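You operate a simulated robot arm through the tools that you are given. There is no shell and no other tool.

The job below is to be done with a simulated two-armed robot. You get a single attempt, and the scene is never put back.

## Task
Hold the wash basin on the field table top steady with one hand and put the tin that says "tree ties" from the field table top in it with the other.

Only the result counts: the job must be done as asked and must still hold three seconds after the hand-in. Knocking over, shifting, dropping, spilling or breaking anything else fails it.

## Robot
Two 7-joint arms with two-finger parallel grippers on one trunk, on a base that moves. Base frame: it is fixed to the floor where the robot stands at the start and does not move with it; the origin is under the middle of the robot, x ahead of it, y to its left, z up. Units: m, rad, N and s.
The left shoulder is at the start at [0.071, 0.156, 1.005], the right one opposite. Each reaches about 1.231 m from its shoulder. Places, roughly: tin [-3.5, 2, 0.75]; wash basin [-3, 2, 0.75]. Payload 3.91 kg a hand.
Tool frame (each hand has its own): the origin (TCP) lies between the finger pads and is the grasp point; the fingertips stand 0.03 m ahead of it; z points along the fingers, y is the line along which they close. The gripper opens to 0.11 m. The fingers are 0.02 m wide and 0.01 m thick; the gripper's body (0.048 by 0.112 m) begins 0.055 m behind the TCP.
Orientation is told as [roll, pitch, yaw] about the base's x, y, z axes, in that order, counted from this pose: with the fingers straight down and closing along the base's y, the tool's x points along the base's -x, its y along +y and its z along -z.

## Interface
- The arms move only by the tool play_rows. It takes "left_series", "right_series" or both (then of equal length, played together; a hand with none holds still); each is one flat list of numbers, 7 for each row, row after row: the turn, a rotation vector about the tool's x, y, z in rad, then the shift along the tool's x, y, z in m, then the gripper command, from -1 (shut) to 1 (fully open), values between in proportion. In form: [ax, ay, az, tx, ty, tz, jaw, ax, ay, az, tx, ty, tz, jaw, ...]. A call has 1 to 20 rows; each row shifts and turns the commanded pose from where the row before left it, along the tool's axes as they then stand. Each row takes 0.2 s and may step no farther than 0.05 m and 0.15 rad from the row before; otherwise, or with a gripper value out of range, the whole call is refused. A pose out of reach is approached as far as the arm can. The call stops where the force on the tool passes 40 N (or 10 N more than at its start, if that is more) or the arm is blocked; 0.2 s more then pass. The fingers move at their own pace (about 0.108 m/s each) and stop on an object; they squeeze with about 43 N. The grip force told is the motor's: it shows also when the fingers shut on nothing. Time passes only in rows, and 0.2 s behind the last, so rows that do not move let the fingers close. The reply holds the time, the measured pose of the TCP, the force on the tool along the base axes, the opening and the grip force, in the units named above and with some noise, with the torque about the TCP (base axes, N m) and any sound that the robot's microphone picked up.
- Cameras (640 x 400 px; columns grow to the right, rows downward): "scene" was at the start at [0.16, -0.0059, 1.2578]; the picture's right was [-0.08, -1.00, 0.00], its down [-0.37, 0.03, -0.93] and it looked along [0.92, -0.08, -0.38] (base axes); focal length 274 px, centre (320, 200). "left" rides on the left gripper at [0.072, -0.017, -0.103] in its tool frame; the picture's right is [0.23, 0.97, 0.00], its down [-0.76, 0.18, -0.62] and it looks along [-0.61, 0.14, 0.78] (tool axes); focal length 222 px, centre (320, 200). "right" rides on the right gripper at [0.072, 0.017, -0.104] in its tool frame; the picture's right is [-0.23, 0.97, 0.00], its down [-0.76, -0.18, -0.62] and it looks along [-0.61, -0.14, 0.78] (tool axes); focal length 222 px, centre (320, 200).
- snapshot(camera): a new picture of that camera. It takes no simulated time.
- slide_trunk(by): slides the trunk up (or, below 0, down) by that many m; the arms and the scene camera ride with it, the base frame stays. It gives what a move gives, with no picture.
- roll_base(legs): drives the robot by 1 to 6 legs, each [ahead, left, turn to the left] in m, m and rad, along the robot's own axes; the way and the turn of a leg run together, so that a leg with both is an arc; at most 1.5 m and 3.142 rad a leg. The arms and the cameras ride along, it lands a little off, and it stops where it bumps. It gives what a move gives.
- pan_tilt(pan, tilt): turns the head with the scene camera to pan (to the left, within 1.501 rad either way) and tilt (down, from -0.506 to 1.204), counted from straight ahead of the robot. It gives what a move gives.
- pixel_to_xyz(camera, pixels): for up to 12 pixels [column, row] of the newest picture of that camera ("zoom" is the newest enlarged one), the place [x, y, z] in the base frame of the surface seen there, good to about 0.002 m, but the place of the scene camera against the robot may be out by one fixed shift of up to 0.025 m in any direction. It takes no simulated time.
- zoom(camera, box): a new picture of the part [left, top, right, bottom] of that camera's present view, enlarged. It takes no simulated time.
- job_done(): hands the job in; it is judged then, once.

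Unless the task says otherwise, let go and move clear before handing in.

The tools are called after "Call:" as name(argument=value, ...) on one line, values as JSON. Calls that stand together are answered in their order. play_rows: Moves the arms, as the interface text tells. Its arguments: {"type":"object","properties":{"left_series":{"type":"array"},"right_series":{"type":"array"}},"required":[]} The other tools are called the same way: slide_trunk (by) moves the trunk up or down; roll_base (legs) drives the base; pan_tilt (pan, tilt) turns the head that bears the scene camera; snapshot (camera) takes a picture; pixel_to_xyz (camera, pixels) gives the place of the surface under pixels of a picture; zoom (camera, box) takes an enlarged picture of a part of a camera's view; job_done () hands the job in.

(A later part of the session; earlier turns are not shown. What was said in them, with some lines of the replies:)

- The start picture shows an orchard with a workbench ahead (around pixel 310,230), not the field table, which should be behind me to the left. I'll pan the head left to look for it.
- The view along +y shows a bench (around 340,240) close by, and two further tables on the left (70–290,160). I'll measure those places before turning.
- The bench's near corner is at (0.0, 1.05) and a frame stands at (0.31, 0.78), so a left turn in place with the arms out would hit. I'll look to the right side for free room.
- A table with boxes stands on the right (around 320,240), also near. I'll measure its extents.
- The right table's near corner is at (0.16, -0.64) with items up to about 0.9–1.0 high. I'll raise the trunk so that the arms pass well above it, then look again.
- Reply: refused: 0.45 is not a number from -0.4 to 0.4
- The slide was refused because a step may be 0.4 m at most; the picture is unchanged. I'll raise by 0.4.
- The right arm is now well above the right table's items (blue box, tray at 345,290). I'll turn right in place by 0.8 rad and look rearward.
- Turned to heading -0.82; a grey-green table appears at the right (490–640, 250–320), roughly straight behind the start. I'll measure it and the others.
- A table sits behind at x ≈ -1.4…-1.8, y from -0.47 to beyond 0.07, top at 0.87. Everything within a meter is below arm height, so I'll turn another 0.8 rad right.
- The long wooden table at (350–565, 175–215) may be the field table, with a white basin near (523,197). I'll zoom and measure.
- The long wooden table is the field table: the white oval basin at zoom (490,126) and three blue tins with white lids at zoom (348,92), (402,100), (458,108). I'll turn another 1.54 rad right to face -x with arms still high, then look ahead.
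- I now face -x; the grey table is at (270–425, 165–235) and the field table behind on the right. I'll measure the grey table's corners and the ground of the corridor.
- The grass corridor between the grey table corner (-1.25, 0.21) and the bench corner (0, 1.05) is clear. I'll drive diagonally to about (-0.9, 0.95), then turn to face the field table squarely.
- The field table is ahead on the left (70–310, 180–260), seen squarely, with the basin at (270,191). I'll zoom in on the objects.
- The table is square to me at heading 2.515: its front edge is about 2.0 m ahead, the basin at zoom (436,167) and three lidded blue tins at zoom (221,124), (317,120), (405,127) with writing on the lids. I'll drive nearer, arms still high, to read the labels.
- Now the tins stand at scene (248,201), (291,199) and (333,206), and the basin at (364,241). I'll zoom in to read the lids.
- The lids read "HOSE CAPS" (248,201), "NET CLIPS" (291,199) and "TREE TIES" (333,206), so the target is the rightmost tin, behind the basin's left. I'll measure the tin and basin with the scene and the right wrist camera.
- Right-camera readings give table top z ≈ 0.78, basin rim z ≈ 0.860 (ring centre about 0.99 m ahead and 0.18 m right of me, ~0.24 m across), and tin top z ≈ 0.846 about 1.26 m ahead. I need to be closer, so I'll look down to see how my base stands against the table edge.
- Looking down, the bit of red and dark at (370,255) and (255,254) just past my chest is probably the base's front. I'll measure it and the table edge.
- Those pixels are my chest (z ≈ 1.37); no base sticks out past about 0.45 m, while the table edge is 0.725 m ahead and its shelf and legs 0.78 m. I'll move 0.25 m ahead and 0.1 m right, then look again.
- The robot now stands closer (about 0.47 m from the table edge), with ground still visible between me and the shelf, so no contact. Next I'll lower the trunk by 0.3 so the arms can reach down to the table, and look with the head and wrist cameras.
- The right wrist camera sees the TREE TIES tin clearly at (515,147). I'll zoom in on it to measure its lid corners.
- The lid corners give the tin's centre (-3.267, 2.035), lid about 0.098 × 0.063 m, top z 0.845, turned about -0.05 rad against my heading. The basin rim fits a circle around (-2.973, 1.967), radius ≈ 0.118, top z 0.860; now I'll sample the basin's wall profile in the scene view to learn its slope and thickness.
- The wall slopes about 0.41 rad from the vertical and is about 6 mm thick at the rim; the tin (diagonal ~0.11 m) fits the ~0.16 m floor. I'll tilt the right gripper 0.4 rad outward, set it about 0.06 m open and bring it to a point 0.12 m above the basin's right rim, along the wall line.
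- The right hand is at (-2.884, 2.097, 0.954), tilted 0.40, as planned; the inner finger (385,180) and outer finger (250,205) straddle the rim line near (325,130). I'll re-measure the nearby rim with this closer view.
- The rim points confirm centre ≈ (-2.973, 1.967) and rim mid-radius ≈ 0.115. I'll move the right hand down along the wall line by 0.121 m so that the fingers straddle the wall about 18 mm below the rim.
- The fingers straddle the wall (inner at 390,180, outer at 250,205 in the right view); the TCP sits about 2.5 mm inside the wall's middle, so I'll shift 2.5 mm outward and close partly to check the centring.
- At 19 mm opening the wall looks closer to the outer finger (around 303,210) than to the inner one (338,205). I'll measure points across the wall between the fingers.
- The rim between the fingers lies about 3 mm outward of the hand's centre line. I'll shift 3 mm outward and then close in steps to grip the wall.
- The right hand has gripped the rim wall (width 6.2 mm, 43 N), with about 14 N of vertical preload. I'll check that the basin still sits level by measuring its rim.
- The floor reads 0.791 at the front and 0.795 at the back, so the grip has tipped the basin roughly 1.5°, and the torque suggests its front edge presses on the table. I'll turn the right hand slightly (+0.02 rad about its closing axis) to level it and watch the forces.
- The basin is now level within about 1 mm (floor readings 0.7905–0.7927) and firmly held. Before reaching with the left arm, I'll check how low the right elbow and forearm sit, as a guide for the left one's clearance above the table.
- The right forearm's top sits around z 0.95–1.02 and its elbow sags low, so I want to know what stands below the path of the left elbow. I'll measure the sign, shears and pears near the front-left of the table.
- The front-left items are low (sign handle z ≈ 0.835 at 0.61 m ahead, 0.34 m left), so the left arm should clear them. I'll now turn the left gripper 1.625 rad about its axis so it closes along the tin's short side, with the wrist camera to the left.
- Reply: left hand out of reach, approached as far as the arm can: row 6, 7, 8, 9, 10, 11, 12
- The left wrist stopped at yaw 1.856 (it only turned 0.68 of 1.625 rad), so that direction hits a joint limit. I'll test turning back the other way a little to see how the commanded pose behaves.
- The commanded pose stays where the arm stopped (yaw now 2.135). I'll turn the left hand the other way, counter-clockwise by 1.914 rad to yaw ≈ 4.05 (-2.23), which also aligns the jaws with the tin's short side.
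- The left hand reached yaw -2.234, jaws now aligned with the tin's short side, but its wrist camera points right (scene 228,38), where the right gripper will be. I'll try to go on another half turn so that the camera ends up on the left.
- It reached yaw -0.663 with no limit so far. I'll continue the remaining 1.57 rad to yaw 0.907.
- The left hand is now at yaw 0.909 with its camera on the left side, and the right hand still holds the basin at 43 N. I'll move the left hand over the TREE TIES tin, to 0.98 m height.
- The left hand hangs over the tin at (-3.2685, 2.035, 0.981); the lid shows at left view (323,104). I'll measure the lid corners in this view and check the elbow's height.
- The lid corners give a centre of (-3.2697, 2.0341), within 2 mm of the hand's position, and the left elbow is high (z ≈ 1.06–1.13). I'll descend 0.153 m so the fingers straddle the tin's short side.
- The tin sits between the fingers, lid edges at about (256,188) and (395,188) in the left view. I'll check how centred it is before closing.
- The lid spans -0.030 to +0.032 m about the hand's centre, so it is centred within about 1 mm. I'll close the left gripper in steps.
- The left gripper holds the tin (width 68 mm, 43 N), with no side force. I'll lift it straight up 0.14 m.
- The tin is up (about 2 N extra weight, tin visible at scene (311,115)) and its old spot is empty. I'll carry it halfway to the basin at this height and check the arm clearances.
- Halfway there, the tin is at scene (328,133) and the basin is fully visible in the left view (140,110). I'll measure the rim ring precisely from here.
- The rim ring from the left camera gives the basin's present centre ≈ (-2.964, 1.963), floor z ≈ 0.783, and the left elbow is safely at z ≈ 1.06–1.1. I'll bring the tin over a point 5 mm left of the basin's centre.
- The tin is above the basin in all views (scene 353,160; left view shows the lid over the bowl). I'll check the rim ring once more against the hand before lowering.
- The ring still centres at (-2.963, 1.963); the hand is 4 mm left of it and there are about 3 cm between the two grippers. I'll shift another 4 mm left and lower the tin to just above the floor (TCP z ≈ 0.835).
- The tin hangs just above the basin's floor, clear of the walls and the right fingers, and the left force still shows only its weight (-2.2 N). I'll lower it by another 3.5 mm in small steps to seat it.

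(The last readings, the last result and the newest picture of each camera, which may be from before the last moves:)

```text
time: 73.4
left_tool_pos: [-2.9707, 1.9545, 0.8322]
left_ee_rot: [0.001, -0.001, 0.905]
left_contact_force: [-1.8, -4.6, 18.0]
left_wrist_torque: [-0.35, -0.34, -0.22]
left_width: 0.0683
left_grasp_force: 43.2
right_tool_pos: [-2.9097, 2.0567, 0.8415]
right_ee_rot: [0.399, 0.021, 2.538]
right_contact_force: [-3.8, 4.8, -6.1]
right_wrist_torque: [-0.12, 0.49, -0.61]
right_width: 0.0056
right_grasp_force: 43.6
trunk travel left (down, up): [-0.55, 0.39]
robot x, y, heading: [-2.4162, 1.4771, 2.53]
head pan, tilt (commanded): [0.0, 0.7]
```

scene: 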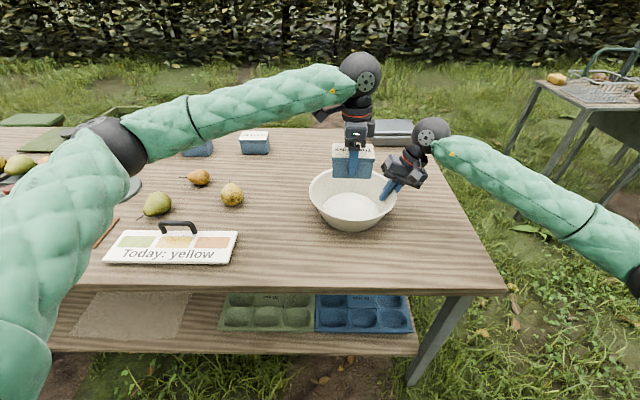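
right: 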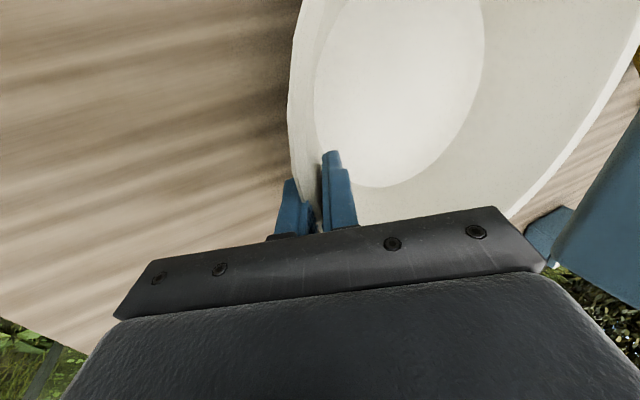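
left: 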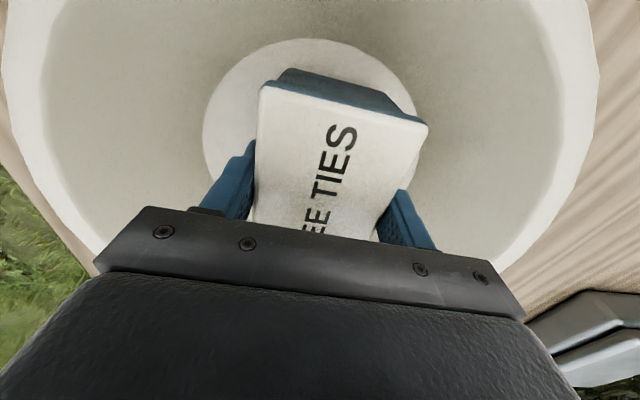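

The tin has landed (18 N upward on the left hand). I'll ease off 1 mm and open the left gripper gradually to about 0.085 m.

Call:
play_rows(left_series=[0, 0, 0, 0, 0, -0.001, -1, 0, 0, 0, 0, 0, 0, 0.2, 0, 0, 0, 0, 0, 0, 0.3, 0, 0, 0, 0, 0, 0, 0.4, 0, 0, 0, 0, 0, 0, 0.5, 0, 0, 0, 0, 0, 0, 0.55, 0, 0, 0, 0, 0, 0, 0.55])

Call:
snapshot(camera="left")

Call:
zoom(camera="scene", box=[288, 100, 448, 240])

```text
time: 75.0
left_tool_pos: [-2.9709, 1.9549, 0.8324]
left_ee_rot: [-0.001, 0.0, 0.907]
left_contact_force: [0.1, 0.4, 0.0]
left_wrist_torque: [-0.01, 0.03, -0.03]
left_width: 0.0853
left_grasp_force: 0.1
right_tool_pos: [-2.9078, 2.0559, 0.8423]
right_ee_rot: [0.4, 0.018, 2.539]
right_contact_force: [0.3, 0.3, -0.1]
right_wrist_torque: [-0.47, -0.06, -0.07]
right_width: 0.0058
right_grasp_force: 43.3
trunk travel left (down, up): [-0.55, 0.39]
robot x, y, heading: [-2.4172, 1.4736, 2.53]
head pan, tilt (commanded): [0.0, 0.7]
```

```text
taken
```

left: 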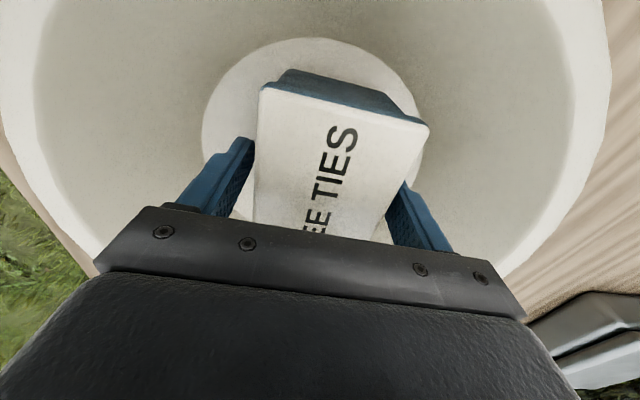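

```text
2.86 times, centred on (368, 170) of scene
```

zoom: 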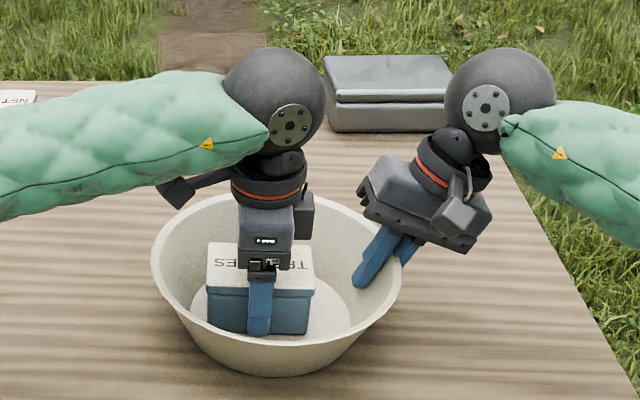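

The left fingers are free of the tin on both sides (0.085 m open, zero force), and the tin stands in the basin. I'll raise the left hand straight up while the right still holds the basin.

Call:
play_rows(left_series=[0, 0, 0, 0, 0, -0.01, 0.55, 0, 0, 0, 0, 0, -0.02, 0.55, 0, 0, 0, 0, 0, -0.03, 0.55, 0, 0, 0, 0, 0, -0.04, 0.55, 0, 0, 0, 0, 0, -0.04, 0.55, 0, 0, 0, 0, 0, -0.04, 0.55])

Call:
snapshot(camera="left")

Call:
snapshot(camera="scene")

```text
time: 76.4
left_tool_pos: [-2.971, 1.9553, 1.014]
left_ee_rot: [0.002, 0.0, 0.907]
left_contact_force: [0.2, 0.6, 0.3]
left_wrist_torque: [-0.02, 0.04, -0.03]
left_width: 0.0854
left_grasp_force: 0.1
right_tool_pos: [-2.908, 2.0566, 0.8426]
right_ee_rot: [0.398, 0.018, 2.538]
right_contact_force: [1.0, 0.8, 0.3]
right_wrist_torque: [-0.4, 0.18, -0.02]
right_width: 0.0055
right_grasp_force: 42.8
trunk travel left (down, up): [-0.55, 0.39]
robot x, y, heading: [-2.4137, 1.4766, 2.531]
head pan, tilt (commanded): [0.0, 0.7]
```

```text
taken
```

left: 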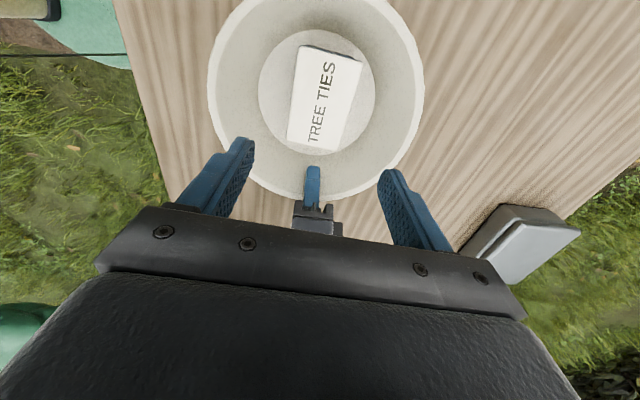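

```text
taken
```

scene: 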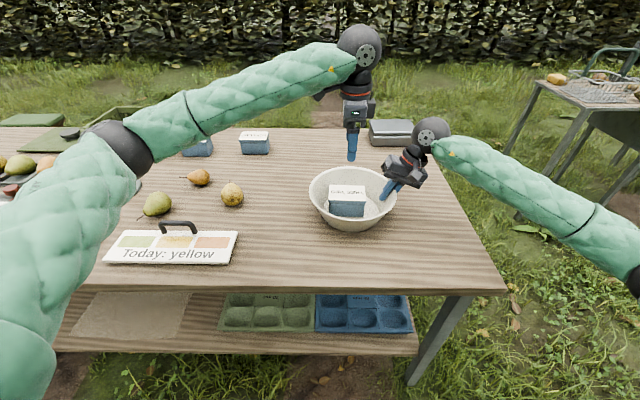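

The TREE TIES tin stands flat in the basin (left view 325,97; scene 347,200). I'll move the left hand up and to the left, and meanwhile open the right gripper gently to let go of the rim.

Call:
play_rows(left_series=[0, 0, 0, 0.03, 0, -0.025, 0.55, 0, 0, 0, 0.03, 0, -0.025, 0.55, 0, 0, 0, 0.03, 0, -0.025, 0.55, 0, 0, 0, 0, 0, 0, 0.55])

Call:
play_rows(right_series=[0, 0, 0, 0, 0, 0, -0.88, 0, 0, 0, 0, 0, 0, -0.82, 0, 0, 0, 0, 0, 0, -0.75, 0, 0, 0, 0, 0, 0, -0.65, 0, 0, 0, 0, 0, 0, -0.55, 0, 0, 0, 0, 0, 0, -0.55])

Call:
snapshot(camera="right")

Call:
zoom(camera="scene", box=[288, 120, 448, 240])

```text
time: 77.4
left_tool_pos: [-3.0283, 1.8853, 1.0896]
left_ee_rot: [0.001, -0.001, 0.907]
left_contact_force: [0.0, -0.2, -0.2]
left_wrist_torque: [-0.02, -0.03, -0.01]
left_width: 0.0855
left_grasp_force: 0.0
right_tool_pos: [-2.9081, 2.0567, 0.843]
right_ee_rot: [0.399, 0.021, 2.539]
right_contact_force: [2.0, 0.1, 0.1]
right_wrist_torque: [-0.31, 0.21, 0.37]
right_width: 0.0057
right_grasp_force: 42.9
trunk travel left (down, up): [-0.55, 0.39]
robot x, y, heading: [-2.4153, 1.4756, 2.529]
head pan, tilt (commanded): [0.0, 0.7]
```

```text
time: 78.8
left_tool_pos: [-3.0295, 1.8856, 1.09]
left_ee_rot: [-0.001, 0.0, 0.905]
left_contact_force: [-0.7, 0.2, 0.4]
left_wrist_torque: [-0.02, -0.03, 0.02]
left_width: 0.0854
left_grasp_force: 0.1
right_tool_pos: [-2.9095, 2.0567, 0.8421]
right_ee_rot: [0.401, 0.02, 2.541]
right_contact_force: [-0.1, 0.7, 1.1]
right_wrist_torque: [0.02, -0.03, 0.03]
right_width: 0.0247
right_grasp_force: 0.1
trunk travel left (down, up): [-0.55, 0.39]
robot x, y, heading: [-2.4124, 1.4737, 2.528]
head pan, tilt (commanded): [0.0, 0.7]
```

```text
taken
```

right: 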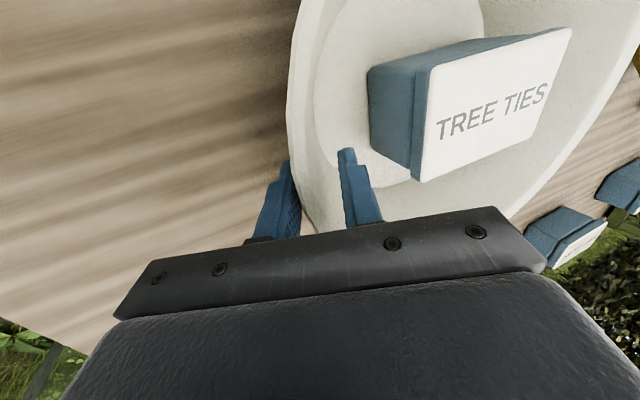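

```text
3.33 times, centred on (368, 180) of scene
```

zoom: 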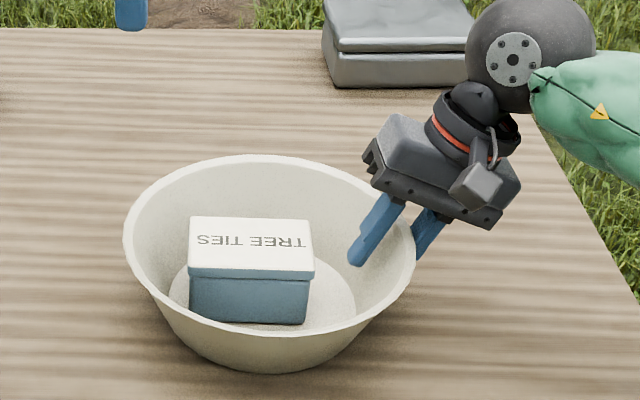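

The right fingers are open around the wall (0.025 m, no force or torque) and the tin and basin stand still. I'll open a bit more and draw the right hand back along its own axis, up and outward.

Call:
play_rows(right_series=[0, 0, 0, 0, 0, 0, -0.3, 0, 0, 0, 0, 0, 0, -0.1, 0, 0, 0, 0, 0, -0.01, -0.1, 0, 0, 0, 0, 0, -0.02, -0.1, 0, 0, 0, 0, 0, -0.03, -0.1, 0, 0, 0, 0, 0, -0.04, -0.1, 0, 0, 0, 0, 0, -0.04, -0.1, 0, 0, 0, 0, 0, -0.04, -0.1])

Call:
snapshot(camera="scene")

Call:
snapshot(camera="right")

```text
time: 80.6
left_tool_pos: [-3.0295, 1.8849, 1.0898]
left_ee_rot: [0.001, 0.0, 0.906]
left_contact_force: [0.5, -0.3, 0.4]
left_wrist_torque: [0.01, 0.01, 0.02]
left_width: 0.0852
left_grasp_force: 0.0
right_tool_pos: [-2.872, 2.1165, 1.0073]
right_ee_rot: [0.4, 0.018, 2.54]
right_contact_force: [0.2, 0.2, -0.4]
right_wrist_torque: [0.02, 0.0, -0.03]
right_width: 0.0495
right_grasp_force: 0.0
trunk travel left (down, up): [-0.55, 0.39]
robot x, y, heading: [-2.4162, 1.4732, 2.527]
head pan, tilt (commanded): [0.0, 0.7]
```

```text
taken
```

scene: 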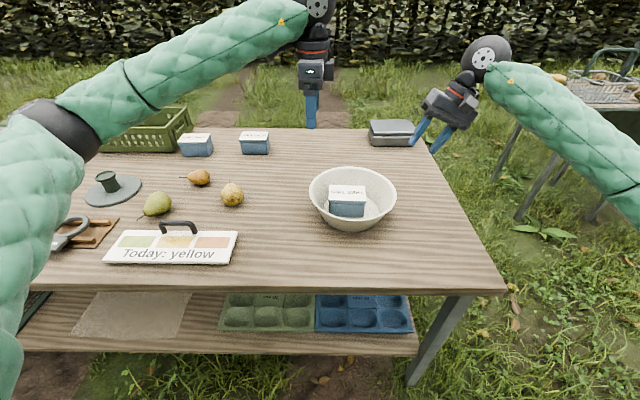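

```text
taken
```

right: 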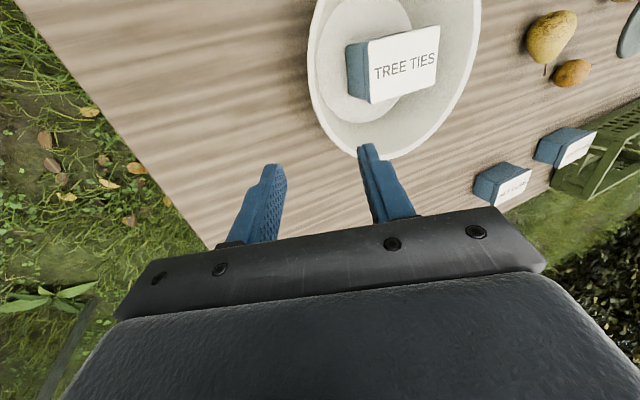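

Both hands are clear; the tin stands in the basin (scene 347,200) and the pears, sign, other tins and crate are where they were. I'll check once that the basin is level and the tin rests on its floor.

Call:
pixel_to_xyz(camera="right", pixels=[[310, 60], [320, 115], [345, 148], [400, 155], [455, 110], [478, 30], [375, 60], [410, 60], [430, 40], [380, 95], [335, 60], [390, 140]])

Call:
zoom(camera="scene", box=[60, 90, 440, 290])

```text
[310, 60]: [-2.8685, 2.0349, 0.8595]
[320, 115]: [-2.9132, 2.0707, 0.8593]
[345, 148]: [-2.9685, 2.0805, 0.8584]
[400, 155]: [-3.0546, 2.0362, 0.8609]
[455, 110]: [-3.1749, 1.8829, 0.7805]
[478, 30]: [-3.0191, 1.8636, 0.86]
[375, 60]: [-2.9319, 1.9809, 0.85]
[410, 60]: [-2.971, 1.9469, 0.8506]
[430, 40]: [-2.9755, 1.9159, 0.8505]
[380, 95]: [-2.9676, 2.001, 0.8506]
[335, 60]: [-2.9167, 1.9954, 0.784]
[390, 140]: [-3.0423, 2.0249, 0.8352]
```

```text
1.68 times, centred on (250, 190) of scene
```

zoom: 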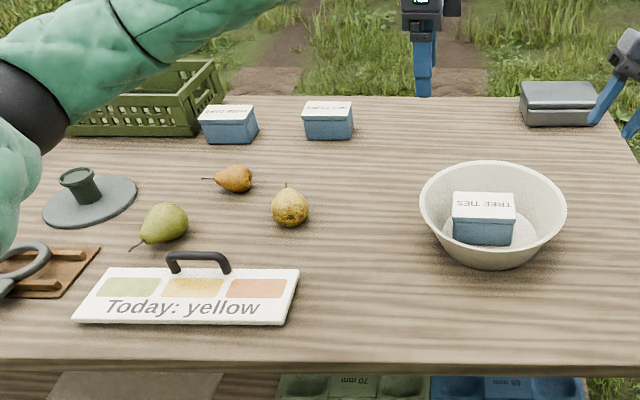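

The rim reads 0.858–0.861 all round, so the basin is flat. The tin lid is level at 0.850, resting on the floor, with both grippers open and away. The job is finished, so I'll hand it in.

Call:
job_done()

```text
The job is handed in.
```

The "tree ties" tin is standing flat in the wash basin on the field table, and I've handed the job in. I haven't seen the verdict.

- **Holding:** The right hand gripped the basin's rim from before the tin was lifted until the left hand had let go of it and moved away.
- **Final state:** The last readings show the basin's rim level to within about 2 mm all round and the tin's lid level. Both hands have let go and are clear.
- **Basin shift:** The basin moved toward the robot by up to about 9 mm and tipped slightly when the gripper first closed on it. I levelled it before bringing the tin over.
- **Other items:** In the last picture everything else in view on the table looks undisturbed. The robot's left arm hid the table's left end.
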